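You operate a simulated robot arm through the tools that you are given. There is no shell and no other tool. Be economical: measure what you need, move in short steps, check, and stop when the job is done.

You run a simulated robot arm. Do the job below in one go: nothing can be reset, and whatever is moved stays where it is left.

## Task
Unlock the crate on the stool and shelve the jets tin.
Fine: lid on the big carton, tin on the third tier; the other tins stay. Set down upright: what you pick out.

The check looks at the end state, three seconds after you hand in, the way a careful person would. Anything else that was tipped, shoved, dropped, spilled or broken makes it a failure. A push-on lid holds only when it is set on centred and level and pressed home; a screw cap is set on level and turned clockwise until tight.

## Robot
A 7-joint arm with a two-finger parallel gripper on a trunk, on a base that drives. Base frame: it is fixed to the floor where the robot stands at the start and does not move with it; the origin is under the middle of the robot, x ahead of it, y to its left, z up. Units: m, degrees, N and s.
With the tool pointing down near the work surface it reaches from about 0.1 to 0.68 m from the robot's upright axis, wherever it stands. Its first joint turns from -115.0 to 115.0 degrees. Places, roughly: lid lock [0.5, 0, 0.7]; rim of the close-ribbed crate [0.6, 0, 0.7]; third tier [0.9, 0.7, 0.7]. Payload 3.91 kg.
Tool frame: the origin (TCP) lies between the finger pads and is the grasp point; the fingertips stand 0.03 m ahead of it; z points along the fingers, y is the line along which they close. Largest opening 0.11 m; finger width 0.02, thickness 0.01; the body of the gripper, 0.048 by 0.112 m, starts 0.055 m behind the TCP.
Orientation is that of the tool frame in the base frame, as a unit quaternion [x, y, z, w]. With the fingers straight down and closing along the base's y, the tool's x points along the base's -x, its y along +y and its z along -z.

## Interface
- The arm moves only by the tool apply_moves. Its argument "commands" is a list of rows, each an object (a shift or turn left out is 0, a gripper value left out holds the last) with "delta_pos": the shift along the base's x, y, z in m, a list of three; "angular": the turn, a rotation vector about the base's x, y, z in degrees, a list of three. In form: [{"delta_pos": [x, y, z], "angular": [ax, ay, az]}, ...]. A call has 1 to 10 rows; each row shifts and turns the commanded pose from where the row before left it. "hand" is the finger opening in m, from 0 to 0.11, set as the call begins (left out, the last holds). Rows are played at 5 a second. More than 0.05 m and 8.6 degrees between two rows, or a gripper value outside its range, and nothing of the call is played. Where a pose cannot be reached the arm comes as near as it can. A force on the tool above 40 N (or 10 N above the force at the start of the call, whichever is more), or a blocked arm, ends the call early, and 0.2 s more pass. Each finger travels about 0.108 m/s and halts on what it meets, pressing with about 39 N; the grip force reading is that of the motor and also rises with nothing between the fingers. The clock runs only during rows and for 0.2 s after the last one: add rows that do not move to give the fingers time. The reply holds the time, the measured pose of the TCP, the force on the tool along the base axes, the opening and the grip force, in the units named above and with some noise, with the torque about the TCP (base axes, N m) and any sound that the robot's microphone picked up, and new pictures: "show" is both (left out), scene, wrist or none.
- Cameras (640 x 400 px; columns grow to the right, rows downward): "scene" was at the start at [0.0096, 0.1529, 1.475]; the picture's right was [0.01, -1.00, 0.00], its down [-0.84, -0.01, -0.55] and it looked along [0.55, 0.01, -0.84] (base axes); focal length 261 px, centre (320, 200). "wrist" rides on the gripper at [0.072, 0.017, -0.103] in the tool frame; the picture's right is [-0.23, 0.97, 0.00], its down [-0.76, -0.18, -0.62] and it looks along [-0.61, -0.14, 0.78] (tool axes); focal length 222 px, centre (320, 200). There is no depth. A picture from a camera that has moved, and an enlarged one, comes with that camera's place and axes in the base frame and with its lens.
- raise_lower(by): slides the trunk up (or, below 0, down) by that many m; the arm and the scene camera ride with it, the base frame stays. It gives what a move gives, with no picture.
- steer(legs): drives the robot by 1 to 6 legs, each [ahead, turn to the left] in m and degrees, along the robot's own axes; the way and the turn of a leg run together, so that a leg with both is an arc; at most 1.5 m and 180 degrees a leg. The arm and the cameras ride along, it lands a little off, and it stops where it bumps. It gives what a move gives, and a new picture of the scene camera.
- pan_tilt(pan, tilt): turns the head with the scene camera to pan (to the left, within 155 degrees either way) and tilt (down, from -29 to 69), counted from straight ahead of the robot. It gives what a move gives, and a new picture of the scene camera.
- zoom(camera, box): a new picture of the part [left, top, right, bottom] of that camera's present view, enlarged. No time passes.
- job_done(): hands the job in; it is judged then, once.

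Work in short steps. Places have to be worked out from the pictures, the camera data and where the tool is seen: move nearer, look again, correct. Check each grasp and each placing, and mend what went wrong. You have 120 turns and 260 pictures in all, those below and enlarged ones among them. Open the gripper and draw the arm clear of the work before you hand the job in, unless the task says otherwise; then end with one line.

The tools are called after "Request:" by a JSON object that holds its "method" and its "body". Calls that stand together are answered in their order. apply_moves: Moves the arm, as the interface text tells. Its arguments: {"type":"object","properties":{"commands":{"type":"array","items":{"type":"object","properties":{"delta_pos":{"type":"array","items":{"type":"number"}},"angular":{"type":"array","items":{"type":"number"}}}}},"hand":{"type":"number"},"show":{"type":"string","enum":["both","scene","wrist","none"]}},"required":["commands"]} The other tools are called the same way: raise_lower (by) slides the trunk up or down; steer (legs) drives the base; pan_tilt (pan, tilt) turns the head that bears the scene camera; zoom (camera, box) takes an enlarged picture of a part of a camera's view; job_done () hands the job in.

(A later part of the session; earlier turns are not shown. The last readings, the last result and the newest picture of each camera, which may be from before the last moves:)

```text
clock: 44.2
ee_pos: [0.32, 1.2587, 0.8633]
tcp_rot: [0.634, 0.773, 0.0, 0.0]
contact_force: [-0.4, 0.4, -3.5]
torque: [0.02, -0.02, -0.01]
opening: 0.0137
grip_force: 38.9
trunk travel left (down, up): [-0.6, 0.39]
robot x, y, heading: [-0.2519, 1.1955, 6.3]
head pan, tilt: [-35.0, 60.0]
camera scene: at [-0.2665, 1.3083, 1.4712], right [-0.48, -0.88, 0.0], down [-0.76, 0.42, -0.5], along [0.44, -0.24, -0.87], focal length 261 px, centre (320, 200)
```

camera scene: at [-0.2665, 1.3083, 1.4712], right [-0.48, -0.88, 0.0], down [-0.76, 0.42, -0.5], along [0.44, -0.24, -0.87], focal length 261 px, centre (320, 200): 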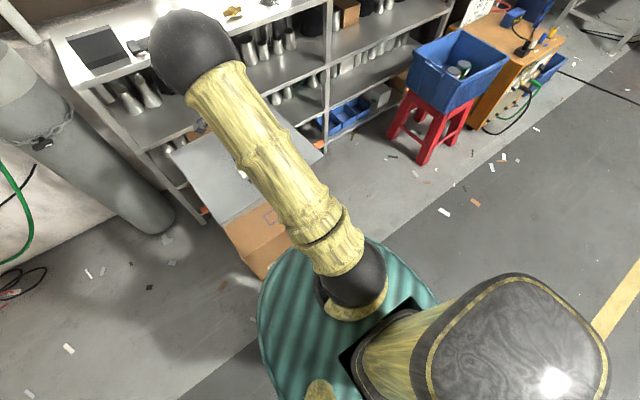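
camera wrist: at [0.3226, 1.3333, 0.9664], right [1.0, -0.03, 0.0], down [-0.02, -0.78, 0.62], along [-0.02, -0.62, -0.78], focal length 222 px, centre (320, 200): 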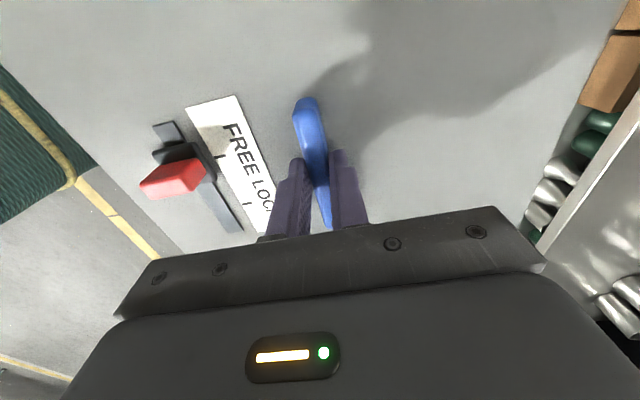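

The carton centre is about (0.40, 1.245), top at z ≈ 0.41, yaw about 7.5°; the lid is at about 11.8°. I move over it and turn the hand -4°, then lower the trunk.

Request:
{"method": "apply_moves", "body": {"commands": [{"delta_pos": [0.03, -0.005, 0], "angular": [0, 0, -2]}, {"delta_pos": [0.03, -0.005, 0], "angular": [0, 0, -2]}, {"delta_pos": [0.02, -0.004, 0]}, {}], "show": "none"}}

Request:
{"method": "raise_lower", "body": {"by": -0.3}}

Request:
{"method": "pan_tilt", "body": {"pan": 25, "tilt": 50}}

```text
clock: 45.2
ee_pos: [0.4013, 1.2442, 0.8603]
tcp_rot: [0.66, 0.751, -0.001, 0.0]
contact_force: [0.2, 0.0, -4.1]
torque: [0.0, -0.03, 0.02]
opening: 0.0134
grip_force: 39.2
trunk travel left (down, up): [-0.6, 0.39]
robot x, y, heading: [-0.2489, 1.1945, 6.4]
head pan, tilt: [-35.0, 60.0]
```

```text
clock: 48.2
ee_pos: [0.401, 1.2438, 0.5609]
tcp_rot: [0.661, 0.751, 0.0, 0.0]
contact_force: [0.1, 0.6, -4.2]
torque: [0.02, -0.06, 0.02]
opening: 0.0135
grip_force: 39.4
trunk travel left (down, up): [-0.3, 0.69]
robot x, y, heading: [-0.2499, 1.197, 6.3]
head pan, tilt: [-35.0, 60.0]
```

```text
clock: 49.5
ee_pos: [0.4007, 1.2434, 0.5604]
tcp_rot: [0.66, 0.751, 0.0, 0.0]
contact_force: [0.4, 0.0, -3.3]
torque: [0.0, -0.07, 0.0]
opening: 0.0135
grip_force: 38.8
trunk travel left (down, up): [-0.3, 0.69]
robot x, y, heading: [-0.2474, 1.1954, 6.3]
head pan, tilt: [25.0, 50.0]
camera scene: at [-0.2592, 1.3802, 1.1837], right [0.52, -0.85, 0.0], down [-0.66, -0.4, -0.64], along [0.55, 0.33, -0.77], focal length 261 px, centre (320, 200)
```

scene: 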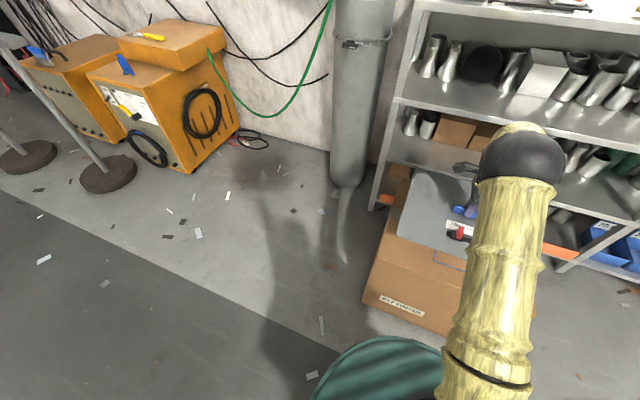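

The lid is over the carton. I lower by arm until contact.

Request:
{"method": "apply_moves", "body": {"commands": [{"delta_pos": [0, 0, -0.03]}, {"delta_pos": [0, 0, -0.03]}, {}], "show": "none"}}

Request:
{"method": "zoom", "body": {"camera": "scene", "box": [350, 140, 510, 340]}}

```text
clock: 50.3
ee_pos: [0.4006, 1.2445, 0.501]
tcp_rot: [0.661, 0.75, -0.001, -0.001]
contact_force: [-0.3, -0.4, -3.9]
torque: [0.02, -0.06, 0.0]
opening: 0.0136
grip_force: 39.0
trunk travel left (down, up): [-0.3, 0.69]
robot x, y, heading: [-0.2485, 1.1929, 6.4]
head pan, tilt: [25.0, 50.0]
```

```text
2.00 times, centred on (430, 240) of scene
camera zoom: at [-0.2591, 1.3802, 1.1837], right [0.52, -0.85, 0.0], down [-0.66, -0.4, -0.64], along [0.55, 0.33, -0.77], focal length 522 px, centre (100, 120)
```

zoom: 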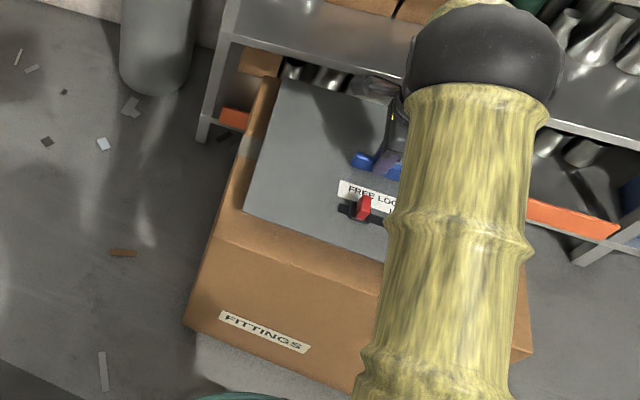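

The margins all round look even. I lower in small steps to touch.

Request:
{"method": "apply_moves", "body": {"commands": [{"delta_pos": [0, 0, -0.01]}, {"delta_pos": [0, 0, -0.01]}, {"delta_pos": [0, 0, -0.005]}, {"delta_pos": [0, 0, -0.005]}, {}], "show": "none"}}

```text
clock: 51.5
ee_pos: [0.4011, 1.2454, 0.4765]
tcp_rot: [0.661, 0.75, 0.002, 0.002]
contact_force: [-10.6, -0.9, 35.5]
torque: [0.13, 0.56, 0.04]
opening: 0.0138
grip_force: 38.7
trunk travel left (down, up): [-0.3, 0.69]
robot x, y, heading: [-0.2494, 1.1958, 6.1]
head pan, tilt: [25.0, 50.0]
```

Contact is at TCP z ≈ 0.477. I ease off the pressure and open.

Request:
{"method": "apply_moves", "body": {"commands": [{"delta_pos": [0, 0, 0.003]}, {}], "show": "none"}}

```text
clock: 52.1
ee_pos: [0.4017, 1.2451, 0.4761]
tcp_rot: [0.66, 0.751, 0.002, 0.001]
contact_force: [0.5, 2.4, 25.8]
torque: [0.23, 0.13, 0.01]
opening: 0.0136
grip_force: 39.2
trunk travel left (down, up): [-0.3, 0.69]
robot x, y, heading: [-0.2478, 1.195, 6.4]
head pan, tilt: [25.0, 50.0]
```

Request:
{"method": "apply_moves", "body": {"commands": [{"delta_pos": [0, 0, 0.005]}, {}], "show": "none"}}

Request:
{"method": "apply_moves", "body": {"commands": [{}, {}, {"delta_pos": [0, 0, 0.03]}, {"delta_pos": [0, 0, 0.05]}, {"delta_pos": [0, 0, 0.05]}, {"delta_pos": [0, 0, 0.05]}, {}], "hand": 0.06}}

```text
clock: 52.7
ee_pos: [0.3984, 1.2441, 0.4777]
tcp_rot: [0.661, 0.75, -0.002, -0.002]
contact_force: [0.1, 0.0, -3.9]
torque: [-0.01, -0.06, -0.01]
opening: 0.0136
grip_force: 39.1
trunk travel left (down, up): [-0.3, 0.69]
robot x, y, heading: [-0.2474, 1.1963, 6.5]
head pan, tilt: [25.0, 50.0]
```

```text
clock: 54.3
ee_pos: [0.4015, 1.2447, 0.6606]
tcp_rot: [0.661, 0.75, 0.0, 0.0]
contact_force: [-0.6, 0.5, 0.7]
torque: [0.0, 0.02, 0.01]
opening: 0.0601
grip_force: 0.0
trunk travel left (down, up): [-0.3, 0.69]
robot x, y, heading: [-0.2485, 1.1939, 6.1]
head pan, tilt: [25.0, 50.0]
camera scene: at [-0.2597, 1.3802, 1.1838], right [0.52, -0.85, 0.0], down [-0.65, -0.4, -0.64], along [0.55, 0.33, -0.77], focal length 261 px, centre (320, 200)
camera wrist: at [0.4088, 1.3187, 0.7634], right [0.99, -0.1, 0.0], down [-0.08, -0.78, 0.62], along [-0.06, -0.62, -0.78], focal length 222 px, centre (320, 200)
```

scene: 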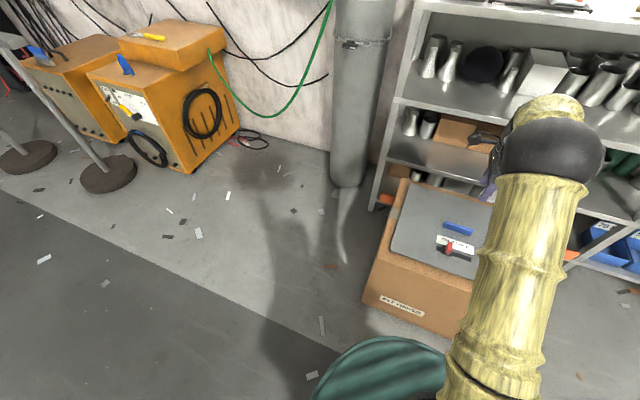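
wrist: 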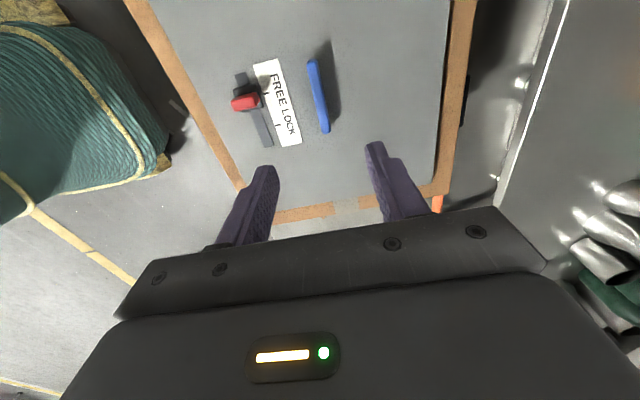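

The lid lies flat and centred on the carton. From this low position I look at the third tier for free room.

Request:
{"method": "pan_tilt", "body": {"pan": -20, "tilt": 25}}

Request:
{"method": "pan_tilt", "body": {"pan": -55, "tilt": 25}}

```text
clock: 55.4
ee_pos: [0.4011, 1.2442, 0.6584]
tcp_rot: [0.661, 0.751, -0.001, -0.001]
contact_force: [-0.3, 0.4, 0.5]
torque: [-0.02, -0.05, -0.01]
opening: 0.06
grip_force: 0.1
trunk travel left (down, up): [-0.3, 0.69]
robot x, y, heading: [-0.2497, 1.1927, 6.4]
head pan, tilt: [-20.0, 25.0]
camera scene: at [-0.2358, 1.3184, 1.2212], right [-0.24, -0.97, 0.0], down [-0.41, 0.1, -0.91], along [0.88, -0.21, -0.42], focal length 261 px, centre (320, 200)
```

scene: 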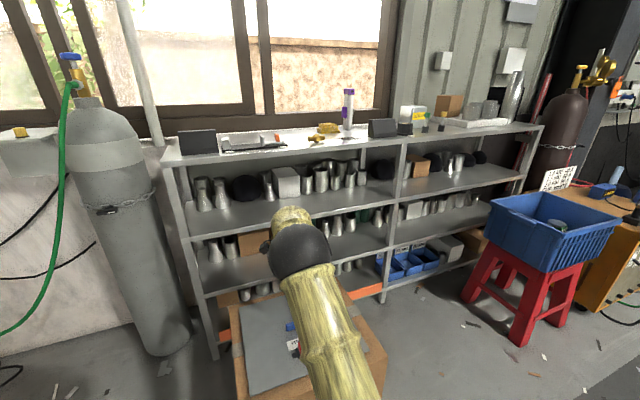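

```text
clock: 56.4
ee_pos: [0.4023, 1.245, 0.6589]
tcp_rot: [0.661, 0.75, 0.0, 0.0]
contact_force: [0.7, -0.3, -0.6]
torque: [0.0, -0.01, -0.01]
opening: 0.0598
grip_force: 0.2
trunk travel left (down, up): [-0.3, 0.69]
robot x, y, heading: [-0.2495, 1.1941, 6.4]
head pan, tilt: [-55.0, 25.0]
camera scene: at [-0.2645, 1.271, 1.2213], right [-0.75, -0.66, 0.0], down [-0.28, 0.32, -0.91], along [0.6, -0.68, -0.42], focal length 261 px, centre (320, 200)
```

scene: 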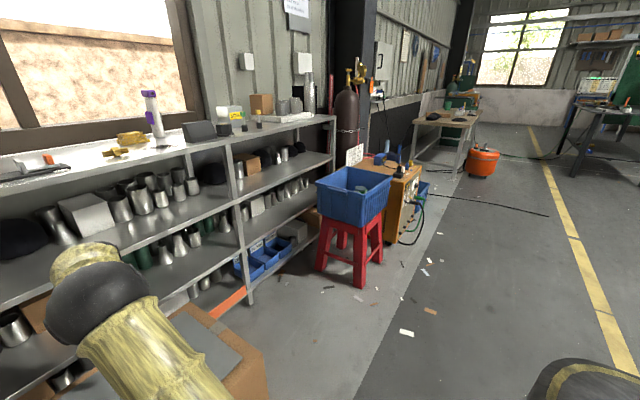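

The front half of the third tier (pots and brushed tins at the back) seems free. I zoom on it, then return to the crate.

Request:
{"method": "zoom", "body": {"camera": "scene", "box": [180, 120, 400, 260]}}

Request:
{"method": "raise_lower", "body": {"by": 0.3}}

Request:
{"method": "steer", "body": {"legs": [[0, -96.4], [1.18, 0]]}}

```text
2.86 times, centred on (290, 190) of scene
camera zoom: at [-0.2645, 1.271, 1.2213], right [-0.75, -0.66, 0.0], down [-0.28, 0.32, -0.91], along [0.6, -0.68, -0.42], focal length 745 px, centre (406, 229)
```

zoom: 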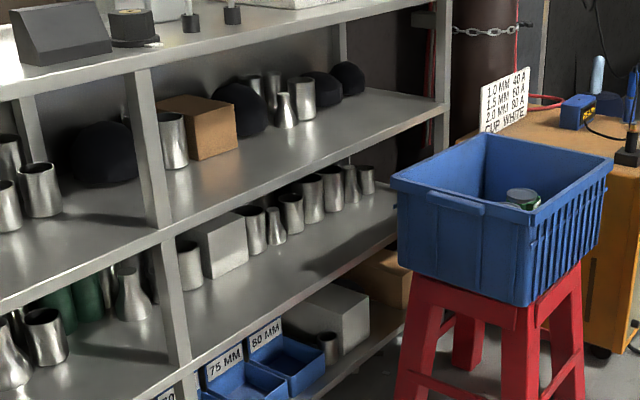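

```text
clock: 59.4
ee_pos: [0.4004, 1.2447, 0.9596]
tcp_rot: [0.661, 0.751, 0.0, 0.0]
contact_force: [-0.5, -0.4, 0.1]
torque: [-0.02, 0.03, 0.02]
opening: 0.0598
grip_force: 0.1
trunk travel left (down, up): [-0.6, 0.39]
robot x, y, heading: [-0.2466, 1.1901, 6.0]
head pan, tilt: [-55.0, 25.0]
```

```text
clock: 72.2
ee_pos: [-0.2151, -0.6306, 0.9583]
tcp_rot: [1.0, 0.024, 0.001, 0.0]
contact_force: [-0.2, -0.1, -0.9]
torque: [-0.03, 0.0, 0.02]
opening: 0.06
grip_force: 0.0
trunk travel left (down, up): [-0.6, 0.39]
robot x, y, heading: [-0.2133, 0.0254, -88.5]
head pan, tilt: [-55.0, 25.0]
camera scene: at [-0.137, 0.0305, 1.5213], right [-0.6, 0.8, 0.0], down [0.34, 0.25, -0.91], along [-0.73, -0.54, -0.42], focal length 261 px, centre (320, 200)
```

scene: 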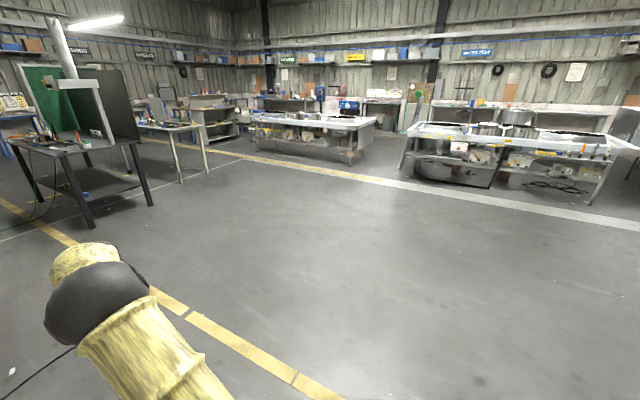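

Right bay of tier 3 has a wide free front strip. I turn back to face the crate, stay 0.2 m back first, and look inside.

Request:
{"method": "steer", "body": {"legs": [[0, 88.5], [0.1, 0]]}}

Request:
{"method": "pan_tilt", "body": {"pan": -5, "tilt": 52}}

```text
clock: 78.8
ee_pos: [0.5353, -0.0221, 0.9588]
tcp_rot: [0.711, 0.703, 0.0, 0.001]
contact_force: [1.3, 0.6, 0.7]
torque: [0.01, 0.01, 0.01]
opening: 0.0599
grip_force: 0.2
trunk travel left (down, up): [-0.6, 0.39]
robot x, y, heading: [-0.1099, 0.0171, -1.7]
head pan, tilt: [-55.0, 25.0]
camera scene: at [-0.1194, 0.0961, 1.5213], right [-0.84, -0.55, 0.0], down [-0.23, 0.35, -0.91], along [0.5, -0.76, -0.42], focal length 261 px, centre (320, 200)
```

scene: 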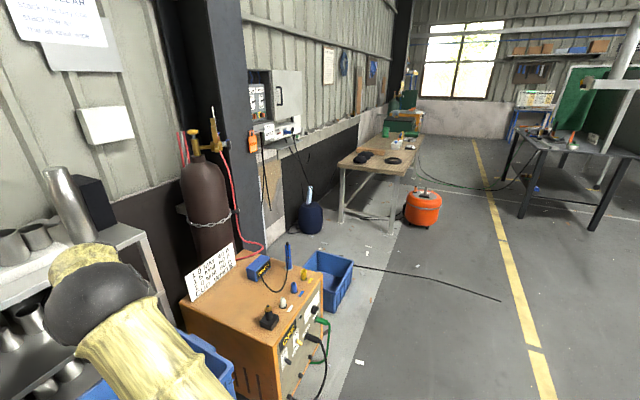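

```text
clock: 80.0
ee_pos: [0.5366, -0.0217, 0.9593]
tcp_rot: [0.711, 0.703, 0.0, 0.0]
contact_force: [-0.5, -0.7, 0.6]
torque: [0.0, 0.03, -0.01]
opening: 0.0601
grip_force: 0.1
trunk travel left (down, up): [-0.6, 0.39]
robot x, y, heading: [-0.115, 0.0198, -1.8]
head pan, tilt: [-5.0, 52.0]
camera scene: at [-0.095, 0.1641, 1.4811], right [-0.12, -0.99, 0.0], down [-0.78, 0.09, -0.62], along [0.61, -0.07, -0.79], focal length 261 px, centre (320, 200)
```

scene: 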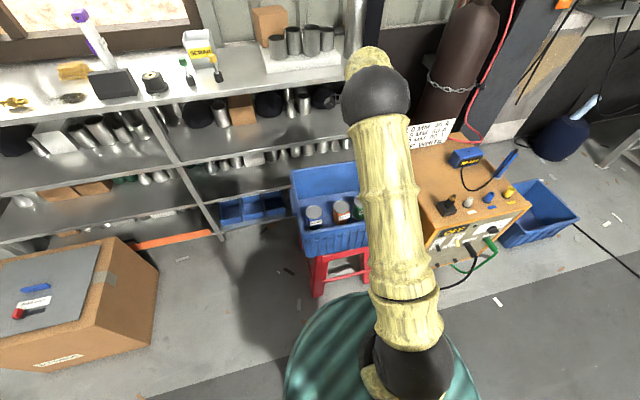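

The crate interior shows tins. I zoom in on them and use the wrist camera.

Request:
{"method": "zoom", "body": {"camera": "scene", "box": [280, 150, 400, 250]}}

Request:
{"method": "apply_moves", "body": {"commands": [{}], "show": "wrist"}}

```text
4.00 times, centred on (340, 200) of scene
camera zoom: at [-0.095, 0.1641, 1.4811], right [-0.12, -0.99, 0.0], down [-0.78, 0.09, -0.62], along [0.61, -0.07, -0.79], focal length 1043 px, centre (240, 200)
```

zoom: 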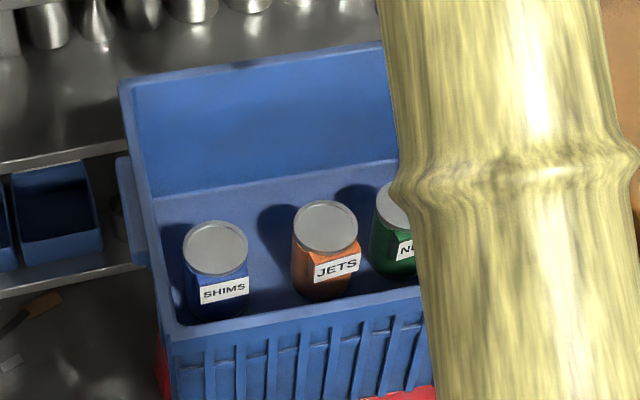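

```text
clock: 80.4
ee_pos: [0.5357, -0.0224, 0.9589]
tcp_rot: [0.711, 0.703, 0.0, -0.001]
contact_force: [-0.3, -0.8, 0.6]
torque: [-0.01, -0.03, 0.0]
opening: 0.06
grip_force: 0.1
trunk travel left (down, up): [-0.6, 0.39]
robot x, y, heading: [-0.1189, 0.0229, -1.9]
head pan, tilt: [-5.0, 52.0]
camera wrist: at [0.5541, 0.05, 1.0631], right [0.97, -0.24, 0.0], down [-0.19, -0.76, 0.62], along [-0.15, -0.61, -0.78], focal length 222 px, centre (320, 200)
```

wrist: 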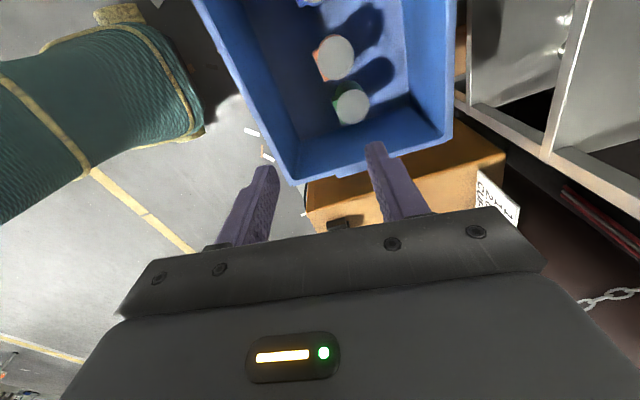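

JETS is the middle tin (orange), top centre about (0.578, -0.013, 0.546), diameter about 0.073, with NUTS about 0.10 m away in -y. Gripping along x, as the hand is now, keeps clear of the neighbours. I drive 0.1 m ahead and open fully.

Request:
{"method": "steer", "body": {"legs": [[0.1, 1.5]]}}

Request:
{"method": "apply_moves", "body": {"commands": [{}, {}], "hand": 0.11, "show": "wrist"}}

```text
clock: 81.6
ee_pos: [0.6378, -0.0076, 0.9583]
tcp_rot: [0.702, 0.712, -0.001, -0.001]
contact_force: [0.4, -0.3, 0.3]
torque: [0.04, 0.03, -0.03]
opening: 0.0599
grip_force: 0.1
trunk travel left (down, up): [-0.6, 0.39]
robot x, y, heading: [-0.0165, 0.0175, -0.4]
head pan, tilt: [-5.0, 52.0]
camera scene: at [0.003, 0.1626, 1.4811], right [-0.09, -1.0, 0.0], down [-0.79, 0.07, -0.61], along [0.61, -0.06, -0.79], focal length 261 px, centre (320, 200)
```

scene: 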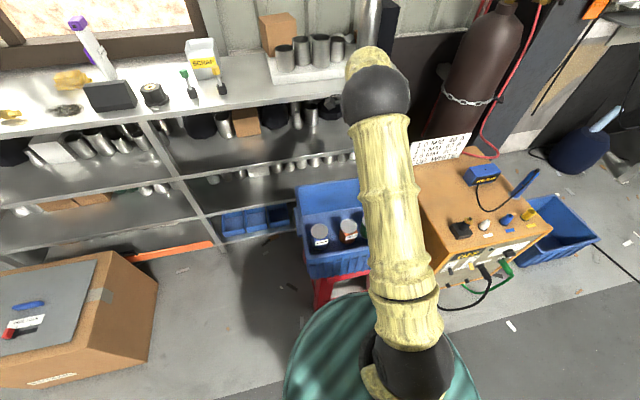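

```text
clock: 82.2
ee_pos: [0.6374, -0.0075, 0.9587]
tcp_rot: [0.703, 0.712, 0.0, -0.001]
contact_force: [-0.2, 0.0, -0.1]
torque: [0.0, -0.02, -0.04]
opening: 0.11
grip_force: 0.2
trunk travel left (down, up): [-0.6, 0.39]
robot x, y, heading: [-0.0104, 0.0163, -0.4]
head pan, tilt: [-5.0, 52.0]
camera wrist: at [0.654, 0.0649, 1.0629], right [0.98, -0.21, 0.0], down [-0.17, -0.76, 0.62], along [-0.13, -0.61, -0.78], focal length 222 px, centre (320, 200)
```

wrist: 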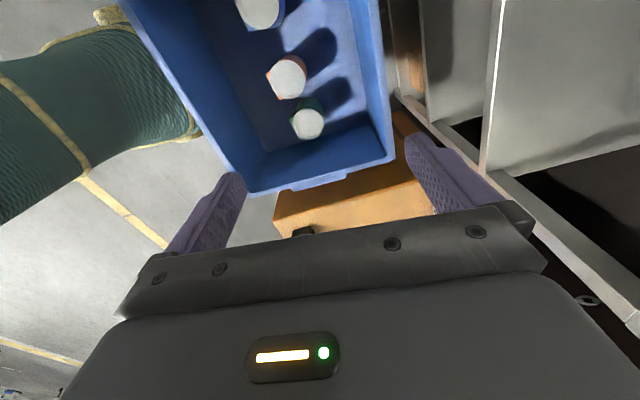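

The updated estimate is JETS at (0.580, -0.008). I move above it, staying over the rim, and look.

Request:
{"method": "apply_moves", "body": {"commands": [{"delta_pos": [-0.03, -0.001, -0.03]}, {"delta_pos": [-0.028, 0, -0.04]}, {"delta_pos": [0, 0, -0.05]}, {"delta_pos": [0, 0, -0.05]}, {"delta_pos": [0, 0, -0.05]}, {}]}}

Request:
{"method": "zoom", "body": {"camera": "scene", "box": [290, 170, 390, 270]}}

```text
clock: 83.6
ee_pos: [0.5798, -0.0081, 0.7384]
tcp_rot: [0.702, 0.712, -0.001, 0.0]
contact_force: [-1.2, -0.3, -0.4]
torque: [0.01, -0.01, 0.0]
opening: 0.1099
grip_force: 0.0
trunk travel left (down, up): [-0.6, 0.39]
robot x, y, heading: [-0.0097, 0.0167, -0.5]
head pan, tilt: [-5.0, 52.0]
camera scene: at [0.0023, 0.1626, 1.4811], right [-0.09, -1.0, 0.0], down [-0.78, 0.07, -0.62], along [0.61, -0.06, -0.79], focal length 261 px, centre (320, 200)
camera wrist: at [0.5952, 0.064, 0.8428], right [0.98, -0.21, 0.0], down [-0.17, -0.76, 0.62], along [-0.13, -0.61, -0.78], focal length 222 px, centre (320, 200)
```

scene: 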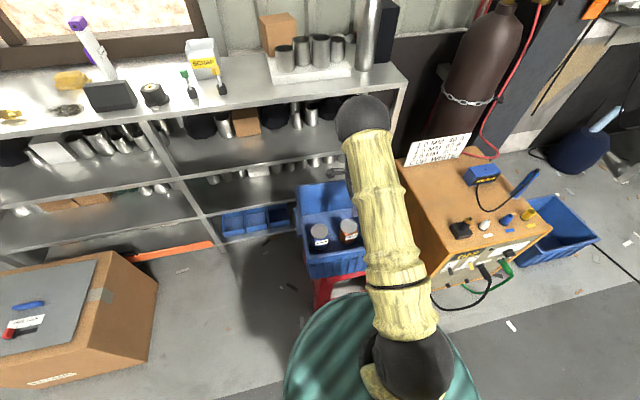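
wrist: 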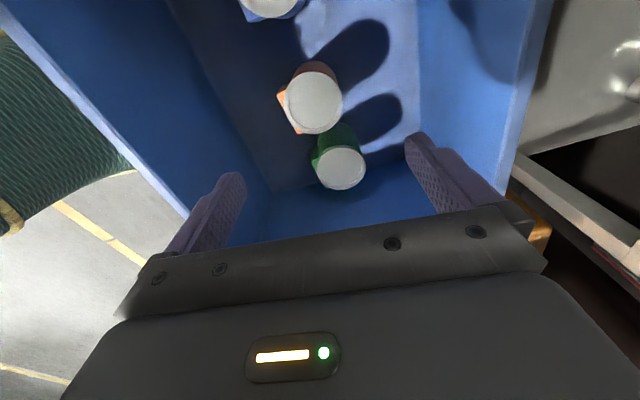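

```text
4.00 times, centred on (340, 220) of scene
camera zoom: at [0.0023, 0.1626, 1.4811], right [-0.09, -1.0, 0.0], down [-0.78, 0.07, -0.62], along [0.61, -0.06, -0.79], focal length 1043 px, centre (240, 120)
```

zoom: 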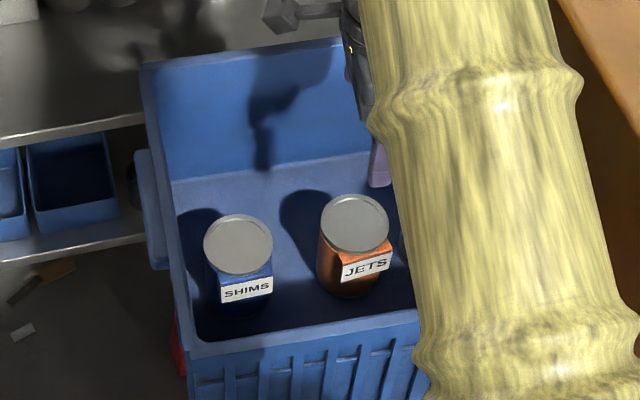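

The refined centre is (0.571, -0.013), top about 0.55, bottom about 0.46. I shift and descend in stages with the fingers open.

Request:
{"method": "apply_moves", "body": {"commands": [{"delta_pos": [-0.008, -0.005, -0.04]}, {"delta_pos": [0, 0, -0.04]}, {"delta_pos": [0, 0, -0.03]}, {}]}}

Request:
{"method": "zoom", "body": {"camera": "wrist", "box": [200, 60, 450, 220]}}

```text
clock: 84.6
ee_pos: [0.571, -0.014, 0.6297]
tcp_rot: [0.702, 0.712, 0.0, 0.0]
contact_force: [0.0, -0.1, -0.6]
torque: [-0.02, -0.01, 0.03]
opening: 0.1098
grip_force: 0.1
trunk travel left (down, up): [-0.6, 0.39]
robot x, y, heading: [-0.0128, 0.0167, -0.6]
head pan, tilt: [-5.0, 52.0]
camera scene: at [0.0023, 0.1626, 1.4811], right [-0.09, -1.0, 0.0], down [-0.78, 0.07, -0.62], along [0.61, -0.06, -0.79], focal length 261 px, centre (320, 200)
camera wrist: at [0.587, 0.0594, 0.7337], right [0.98, -0.21, 0.0], down [-0.17, -0.76, 0.62], along [-0.13, -0.61, -0.78], focal length 222 px, centre (320, 200)
```

scene: 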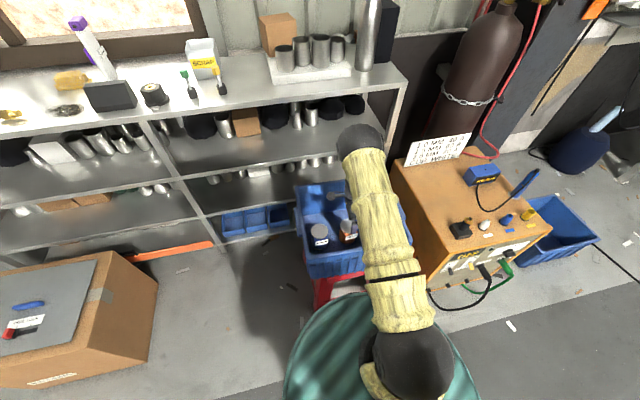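
wrist: 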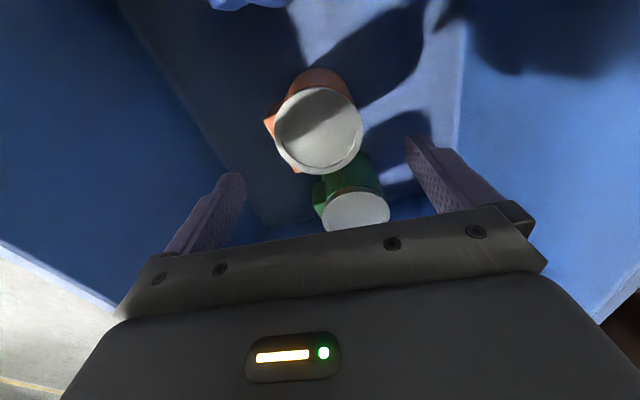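

```text
2.50 times, centred on (325, 140) of wrist
camera zoom: at [0.587, 0.0594, 0.7337], right [0.98, -0.21, 0.0], down [-0.17, -0.76, 0.62], along [-0.13, -0.61, -0.78], focal length 555 px, centre (308, 350)
```

zoom: 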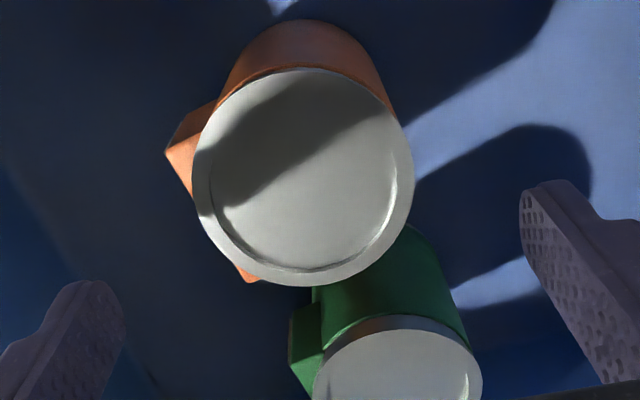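

The centre checks out at (0.571, -0.010). The label plate faces about 18° off my closing axis, so I turn the hand +17° to grip it square, then descend.

Request:
{"method": "apply_moves", "body": {"commands": [{"delta_pos": [0, 0.003, 0], "angular": [0, 0, 8.5]}, {"angular": [0, 0, 8.5]}, {"delta_pos": [0, 0, -0.03]}, {"delta_pos": [0, 0, -0.03]}, {}], "show": "wrist"}}

Request:
{"method": "zoom", "body": {"camera": "scene", "box": [290, 170, 390, 270]}}

```text
clock: 85.8
ee_pos: [0.5716, -0.0109, 0.5696]
tcp_rot: [0.589, 0.808, 0.001, 0.0]
contact_force: [0.0, 0.2, 0.7]
torque: [0.0, -0.03, 0.03]
opening: 0.1099
grip_force: 0.0
trunk travel left (down, up): [-0.6, 0.39]
robot x, y, heading: [-0.014, 0.0151, -0.2]
head pan, tilt: [-5.0, 52.0]
camera wrist: at [0.5665, 0.0624, 0.6736], right [1.0, 0.08, 0.0], down [0.06, -0.78, 0.62], along [0.05, -0.62, -0.78], focal length 222 px, centre (320, 200)
```

wrist: 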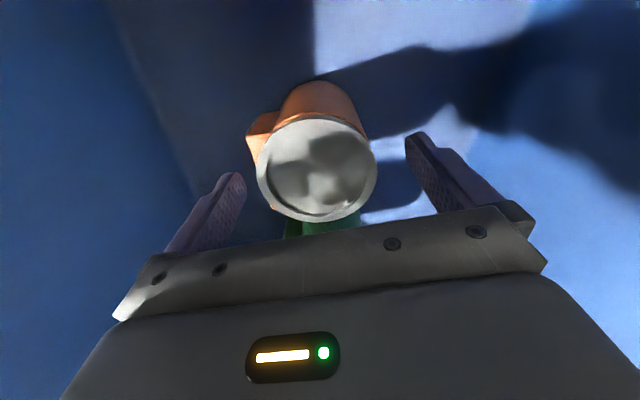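

```text
4.00 times, centred on (340, 220) of scene
camera zoom: at [0.0023, 0.1626, 1.4811], right [-0.09, -1.0, 0.0], down [-0.78, 0.07, -0.62], along [0.61, -0.06, -0.79], focal length 1043 px, centre (240, 120)
```

zoom: 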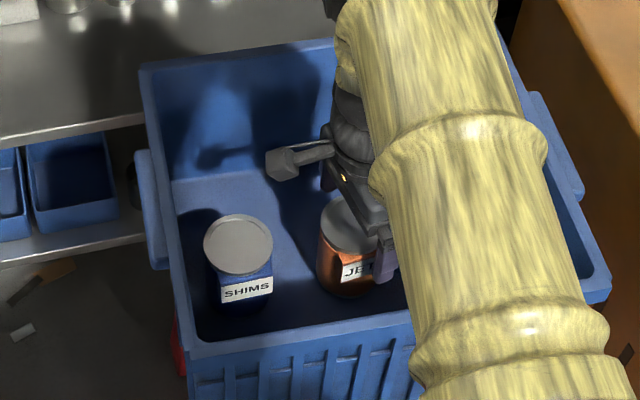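

Still centred. I descend the last 5 cm and close.

Request:
{"method": "apply_moves", "body": {"commands": [{"delta_pos": [0, 0.003, -0.02]}, {"delta_pos": [0, 0, -0.02]}, {"delta_pos": [0, 0, -0.012]}, {}], "show": "none"}}

Request:
{"method": "apply_moves", "body": {"commands": [{}, {}, {}], "hand": 0.0}}

```text
clock: 86.8
ee_pos: [0.5725, -0.0093, 0.5183]
tcp_rot: [0.589, 0.808, 0.0, 0.0]
contact_force: [0.2, -0.7, 0.1]
torque: [-0.02, 0.01, 0.04]
opening: 0.1102
grip_force: 0.1
trunk travel left (down, up): [-0.6, 0.39]
robot x, y, heading: [-0.0147, 0.015, -0.4]
head pan, tilt: [-5.0, 52.0]
```

```text
clock: 87.6
ee_pos: [0.5717, -0.009, 0.5178]
tcp_rot: [0.589, 0.808, 0.0, 0.0]
contact_force: [-1.8, -0.4, 0.7]
torque: [0.07, -0.09, 0.0]
opening: 0.0676
grip_force: 39.0
trunk travel left (down, up): [-0.6, 0.39]
robot x, y, heading: [-0.0127, 0.0204, -0.4]
head pan, tilt: [-5.0, 52.0]
camera scene: at [0.0022, 0.1626, 1.4811], right [-0.09, -1.0, 0.0], down [-0.78, 0.07, -0.62], along [0.61, -0.06, -0.79], focal length 261 px, centre (320, 200)
camera wrist: at [0.5656, 0.0653, 0.622], right [1.0, 0.08, 0.0], down [0.06, -0.78, 0.62], along [0.05, -0.62, -0.78], focal length 222 px, centre (320, 200)
```

scene: 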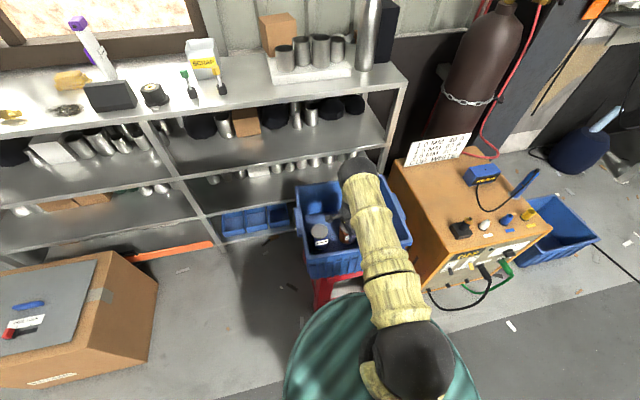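
wrist: 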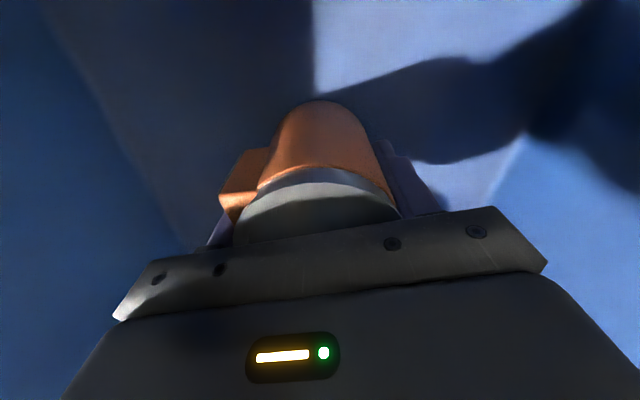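

The tin is gripped (0.0676 m). I lift it straight up clear of the rim.

Request:
{"method": "apply_moves", "body": {"commands": [{"delta_pos": [0, 0, 0.02]}, {"delta_pos": [0, 0, 0.04]}, {"delta_pos": [0, 0, 0.05]}, {"delta_pos": [0, 0, 0.05]}, {"delta_pos": [0, 0, 0.05]}, {"delta_pos": [0, 0, 0.05]}, {"delta_pos": [0, 0, 0.05]}, {}]}}

Request:
{"method": "zoom", "body": {"camera": "scene", "box": [280, 130, 420, 270]}}

```text
clock: 89.4
ee_pos: [0.5707, -0.0086, 0.8266]
tcp_rot: [0.589, 0.808, -0.002, -0.001]
contact_force: [-0.7, -0.3, -3.9]
torque: [-0.01, 0.0, -0.01]
opening: 0.0673
grip_force: 38.6
trunk travel left (down, up): [-0.6, 0.39]
robot x, y, heading: [-0.0145, 0.0215, -0.6]
head pan, tilt: [-5.0, 52.0]
camera scene: at [0.0027, 0.1626, 1.4811], right [-0.09, -1.0, 0.0], down [-0.78, 0.07, -0.62], along [0.61, -0.06, -0.79], focal length 261 px, centre (320, 200)
camera wrist: at [0.5654, 0.0653, 0.9299], right [1.0, 0.08, 0.0], down [0.06, -0.78, 0.62], along [0.05, -0.62, -0.78], focal length 222 px, centre (320, 200)
```

scene: 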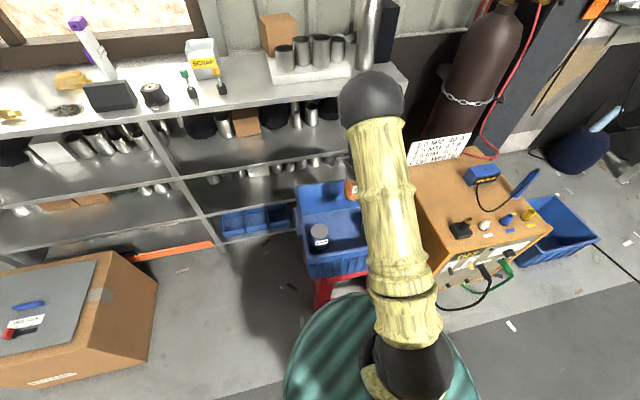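
wrist: 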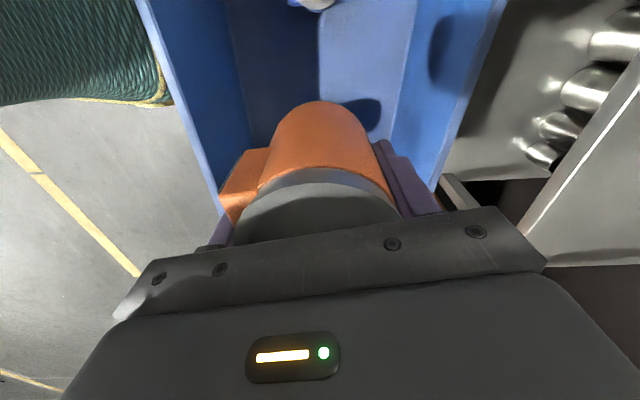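

```text
2.86 times, centred on (350, 200) of scene
camera zoom: at [0.0027, 0.1626, 1.4811], right [-0.09, -1.0, 0.0], down [-0.78, 0.07, -0.62], along [0.61, -0.06, -0.79], focal length 745 px, centre (234, 200)
```

zoom: 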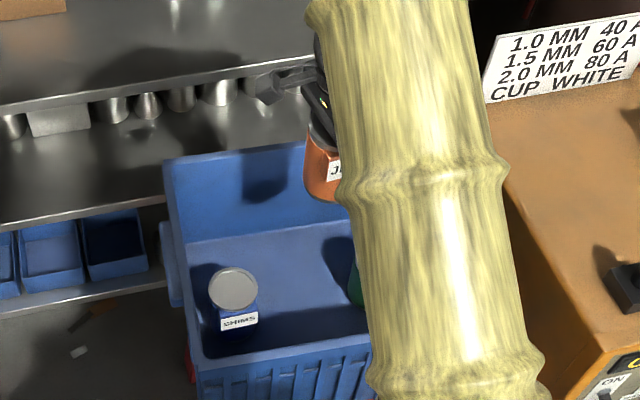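

JETS is out and held; the others stand. The tier's clearance rules out a downward-pointing hand, so I'll stage the tin on a free patch of the top deck, about (0.885, 0.35), then regrasp it horizontally. I raise the trunk and drive round.

Request:
{"method": "raise_lower", "body": {"by": 0.37}}

Request:
{"method": "steer", "body": {"legs": [[-0.15, 0], [0, 90.5], [0.51, 0], [0, -90]]}}

Request:
{"method": "pan_tilt", "body": {"pan": -15, "tilt": 45}}

```text
clock: 93.0
ee_pos: [0.5716, -0.0085, 1.1947]
tcp_rot: [0.59, 0.808, -0.001, 0.0]
contact_force: [-0.9, -0.4, -4.7]
torque: [0.0, 0.04, 0.01]
opening: 0.0674
grip_force: 38.7
trunk travel left (down, up): [-0.97, 0.02]
robot x, y, heading: [-0.0079, 0.0149, -0.3]
head pan, tilt: [-5.0, 52.0]
```

```text
clock: 108.6
ee_pos: [0.4259, 0.5229, 1.1962]
tcp_rot: [0.581, 0.814, 0.001, -0.001]
contact_force: [-1.0, 0.5, -4.7]
torque: [0.0, -0.01, -0.03]
opening: 0.0674
grip_force: 38.7
trunk travel left (down, up): [-0.97, 0.02]
robot x, y, heading: [-0.16, 0.5327, 0.9]
head pan, tilt: [-5.0, 52.0]
camera scene: at [-0.1459, 0.6816, 1.8511], right [-0.07, -1.0, 0.0], down [-0.79, 0.06, -0.62], along [0.61, -0.04, -0.79], focal length 261 px, centre (320, 200)
```

scene: 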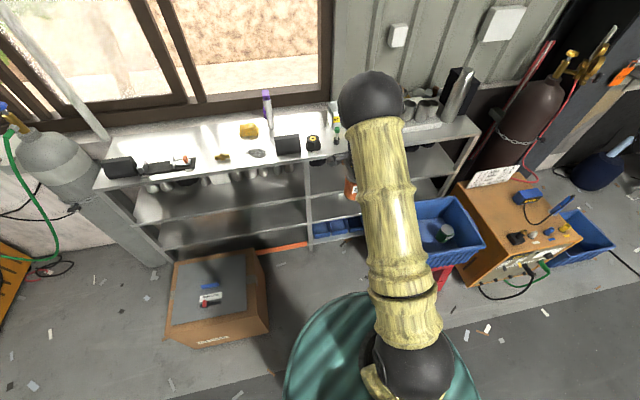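

```text
clock: 109.3
ee_pos: [0.4263, 0.523, 1.1955]
tcp_rot: [0.581, 0.814, -0.001, 0.0]
contact_force: [-0.6, 0.1, -3.5]
torque: [0.01, -0.01, 0.02]
opening: 0.0671
grip_force: 39.2
trunk travel left (down, up): [-0.97, 0.02]
robot x, y, heading: [-0.1579, 0.5352, 0.6]
head pan, tilt: [-15.0, 45.0]
camera scene: at [-0.142, 0.6675, 1.8606], right [-0.24, -0.97, 0.0], down [-0.69, 0.17, -0.71], along [0.69, -0.17, -0.71], focal length 261 px, centre (320, 200)
```

scene: 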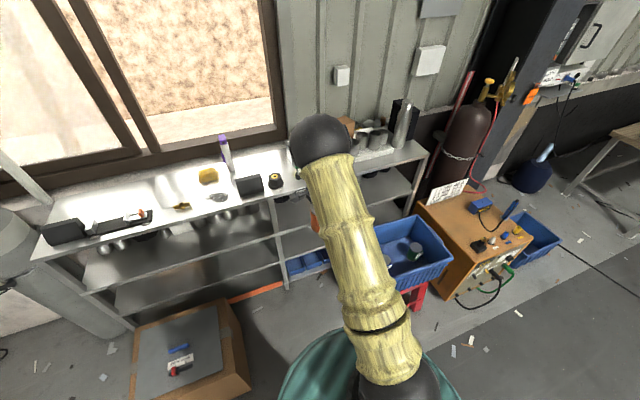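

The arm hides the staging spot from the scene camera, but the wrist camera looks toward -y. I drive forward with the tin well above the deck and view the deck with it.

Request:
{"method": "steer", "body": {"legs": [[0.39, -1]]}}

Request:
{"method": "apply_moves", "body": {"commands": [{}], "show": "wrist"}}

```text
clock: 112.1
ee_pos: [0.8179, 0.523, 1.196]
tcp_rot: [0.585, 0.811, 0.0, 0.0]
contact_force: [0.2, 0.1, -4.9]
torque: [0.0, 0.03, -0.02]
opening: 0.0673
grip_force: 39.3
trunk travel left (down, up): [-0.97, 0.02]
robot x, y, heading: [0.2344, 0.5385, 0.2]
head pan, tilt: [-15.0, 45.0]
camera scene: at [0.2514, 0.6713, 1.8606], right [-0.25, -0.97, 0.0], down [-0.68, 0.18, -0.71], along [0.68, -0.18, -0.71], focal length 261 px, centre (320, 200)
```

scene: 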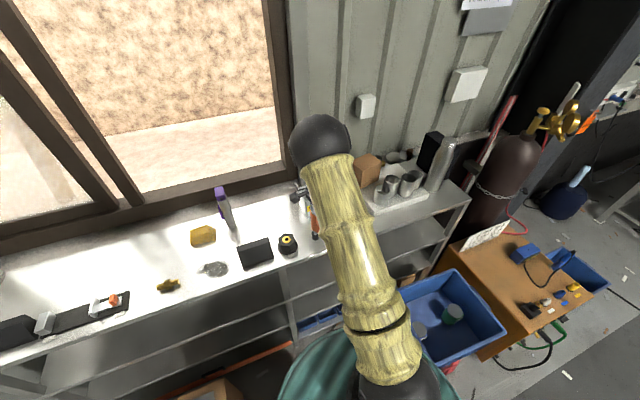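

```text
clock: 112.5
ee_pos: [0.8175, 0.5216, 1.1958]
tcp_rot: [0.584, 0.812, 0.0, 0.0]
contact_force: [0.8, -0.4, -4.4]
torque: [0.02, 0.02, 0.0]
opening: 0.0673
grip_force: 38.7
trunk travel left (down, up): [-0.97, 0.02]
robot x, y, heading: [0.2299, 0.5389, 0.4]
head pan, tilt: [-15.0, 45.0]
camera wrist: at [0.8106, 0.5957, 1.2994], right [1.0, 0.09, 0.0], down [0.07, -0.78, 0.62], along [0.06, -0.62, -0.78], focal length 222 px, centre (320, 200)
```

wrist: 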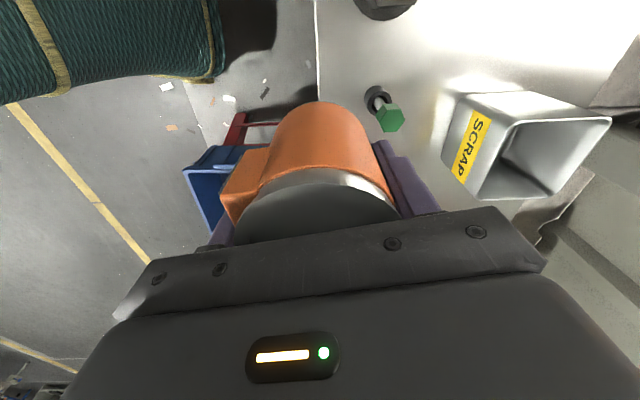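

The deck front edge is at x ≈ 0.816 and the green tool stands at (0.896, 0.524). I shift the hand toward -y at height to view the free patch.

Request:
{"method": "apply_moves", "body": {"commands": [{"delta_pos": [-0.01, -0.04, 0]}, {"delta_pos": [-0.01, -0.04, 0]}, {"delta_pos": [0, -0.03, 0]}, {}]}}

```text
clock: 113.5
ee_pos: [0.7949, 0.4145, 1.195]
tcp_rot: [0.584, 0.811, -0.001, 0.0]
contact_force: [0.1, 0.4, -4.9]
torque: [0.01, -0.02, -0.02]
opening: 0.0669
grip_force: 39.3
trunk travel left (down, up): [-0.97, 0.02]
robot x, y, heading: [0.2318, 0.5403, 0.1]
head pan, tilt: [-15.0, 45.0]
camera scene: at [0.2503, 0.6724, 1.8606], right [-0.25, -0.97, 0.0], down [-0.68, 0.18, -0.71], along [0.68, -0.18, -0.71], focal length 261 px, centre (320, 200)
camera wrist: at [0.7889, 0.4899, 1.2993], right [1.0, 0.09, 0.0], down [0.07, -0.78, 0.62], along [0.06, -0.62, -0.78], focal length 222 px, centre (320, 200)
```

scene: 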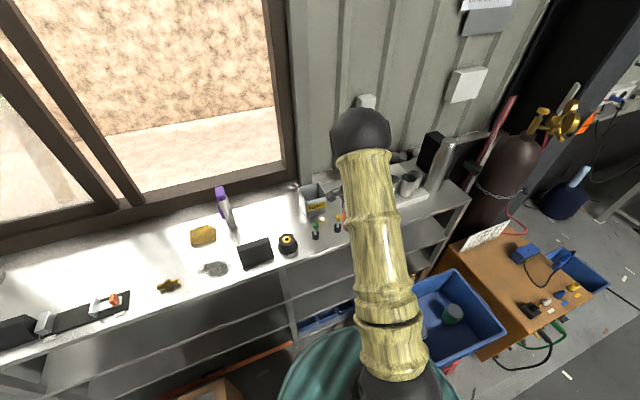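
wrist: 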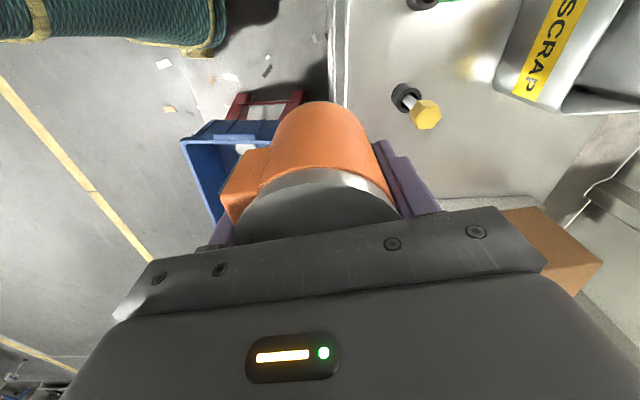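

The free patch around (0.88, 0.33) is clear of the yellow tool (0.912, 0.423) and the tray. I drive 4 cm closer for reach and move over it, still high.

Request:
{"method": "steer", "body": {"legs": [[0.04, 0]]}}

Request:
{"method": "apply_moves", "body": {"commands": [{"delta_pos": [0.02, -0.04, 0]}, {"delta_pos": [0.025, -0.042, 0]}, {"delta_pos": [0, 0, -0.04]}, {}]}}

Request:
{"method": "pan_tilt", "body": {"pan": -20, "tilt": 50}}

```text
clock: 114.4
ee_pos: [0.8378, 0.4157, 1.1943]
tcp_rot: [0.584, 0.812, -0.002, -0.001]
contact_force: [0.7, -0.6, -5.7]
torque: [0.01, 0.02, -0.01]
opening: 0.0673
grip_force: 38.9
trunk travel left (down, up): [-0.97, 0.02]
robot x, y, heading: [0.2709, 0.5405, 0.2]
head pan, tilt: [-15.0, 45.0]
camera scene: at [0.2924, 0.6716, 1.8606], right [-0.25, -0.97, 0.0], down [-0.69, 0.18, -0.71], along [0.68, -0.18, -0.71], focal length 261 px, centre (320, 200)
```

scene: 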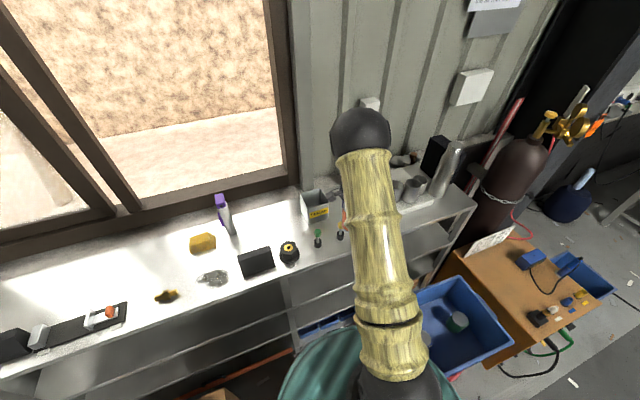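

```text
clock: 115.4
ee_pos: [0.8792, 0.3329, 1.1538]
tcp_rot: [0.585, 0.811, -0.001, -0.001]
contact_force: [-0.2, 0.4, -4.2]
torque: [0.03, -0.01, -0.04]
opening: 0.0671
grip_force: 38.8
trunk travel left (down, up): [-0.97, 0.02]
robot x, y, heading: [0.2706, 0.5369, 0.4]
head pan, tilt: [-15.0, 45.0]
camera scene: at [0.2891, 0.6711, 1.8607], right [-0.25, -0.97, 0.0], down [-0.68, 0.18, -0.71], along [0.68, -0.18, -0.71], focal length 261 px, centre (320, 200)
camera wrist: at [0.8738, 0.4078, 1.2575], right [1.0, 0.09, 0.0], down [0.07, -0.78, 0.62], along [0.06, -0.62, -0.78], focal length 222 px, centre (320, 200)
```

scene: 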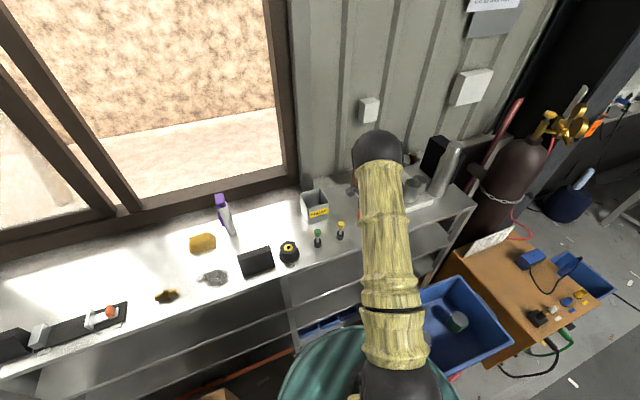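
wrist: 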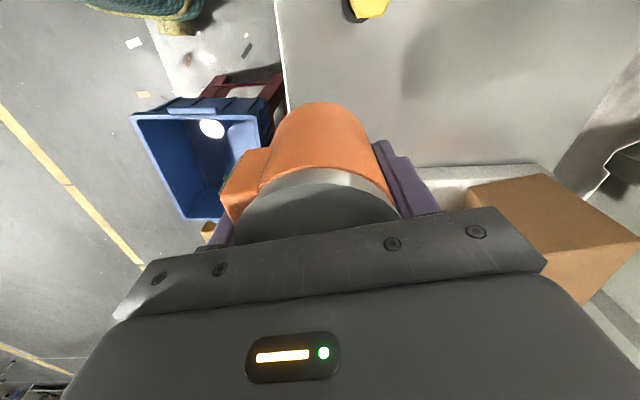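

```text
clock: 116.1
ee_pos: [0.8816, 0.3349, 1.1537]
tcp_rot: [0.584, 0.811, 0.0, -0.001]
contact_force: [1.3, -0.3, -4.9]
torque: [-0.01, 0.0, -0.01]
opening: 0.0671
grip_force: 39.0
trunk travel left (down, up): [-0.97, 0.02]
robot x, y, heading: [0.2707, 0.5373, 0.6]
head pan, tilt: [-20.0, 50.0]
camera scene: at [0.2836, 0.6661, 1.8538], right [-0.34, -0.94, 0.0], down [-0.72, 0.26, -0.64], along [0.61, -0.22, -0.77], focal length 261 px, centre (320, 200)
```

scene: 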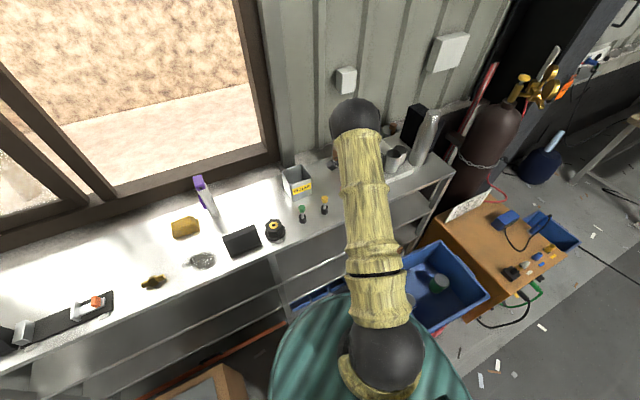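

It's clear around. I lower slowly until the tin touches the deck.

Request:
{"method": "apply_moves", "body": {"commands": [{"delta_pos": [0, 0.008, -0.04]}, {"delta_pos": [0, 0, -0.04]}, {"delta_pos": [0, 0, -0.01]}, {}], "show": "none"}}

Request:
{"method": "apply_moves", "body": {"commands": [{"delta_pos": [0, 0, -0.005]}, {"delta_pos": [0, 0, -0.005]}, {"delta_pos": [0, 0, -0.005]}, {"delta_pos": [0, 0, -0.005]}, {}]}}

```text
clock: 117.1
ee_pos: [0.8809, 0.344, 1.0624]
tcp_rot: [0.584, 0.812, -0.001, 0.0]
contact_force: [-0.8, -1.0, -4.7]
torque: [0.04, -0.03, 0.0]
opening: 0.0674
grip_force: 38.5
trunk travel left (down, up): [-0.97, 0.02]
robot x, y, heading: [0.2764, 0.5428, 0.4]
head pan, tilt: [-20.0, 50.0]
```

```text
clock: 118.3
ee_pos: [0.8797, 0.3421, 1.0452]
tcp_rot: [0.584, 0.812, -0.001, -0.001]
contact_force: [-0.1, 0.0, -4.4]
torque: [0.01, 0.01, -0.01]
opening: 0.0675
grip_force: 38.8
trunk travel left (down, up): [-0.97, 0.02]
robot x, y, heading: [0.2697, 0.54, 0.5]
head pan, tilt: [-20.0, 50.0]
camera scene: at [0.2834, 0.666, 1.8538], right [-0.34, -0.94, 0.0], down [-0.72, 0.26, -0.64], along [0.6, -0.22, -0.77], focal length 261 px, centre (320, 200)
camera wrist: at [0.8733, 0.4158, 1.1489], right [1.0, 0.09, 0.0], down [0.07, -0.78, 0.62], along [0.06, -0.62, -0.78], focal length 222 px, centre (320, 200)
```

scene: 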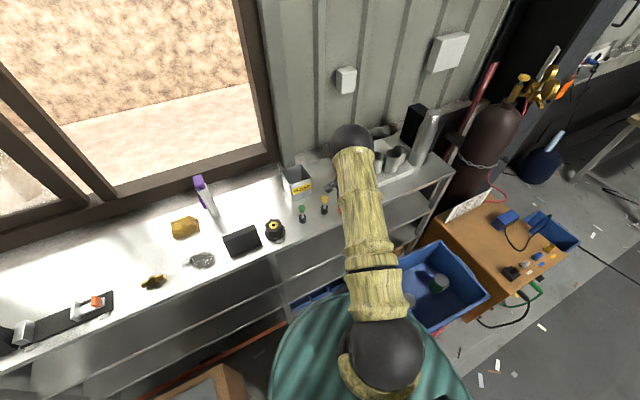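
wrist: 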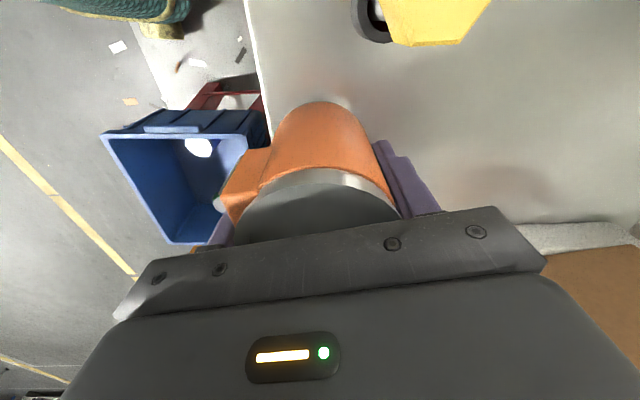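

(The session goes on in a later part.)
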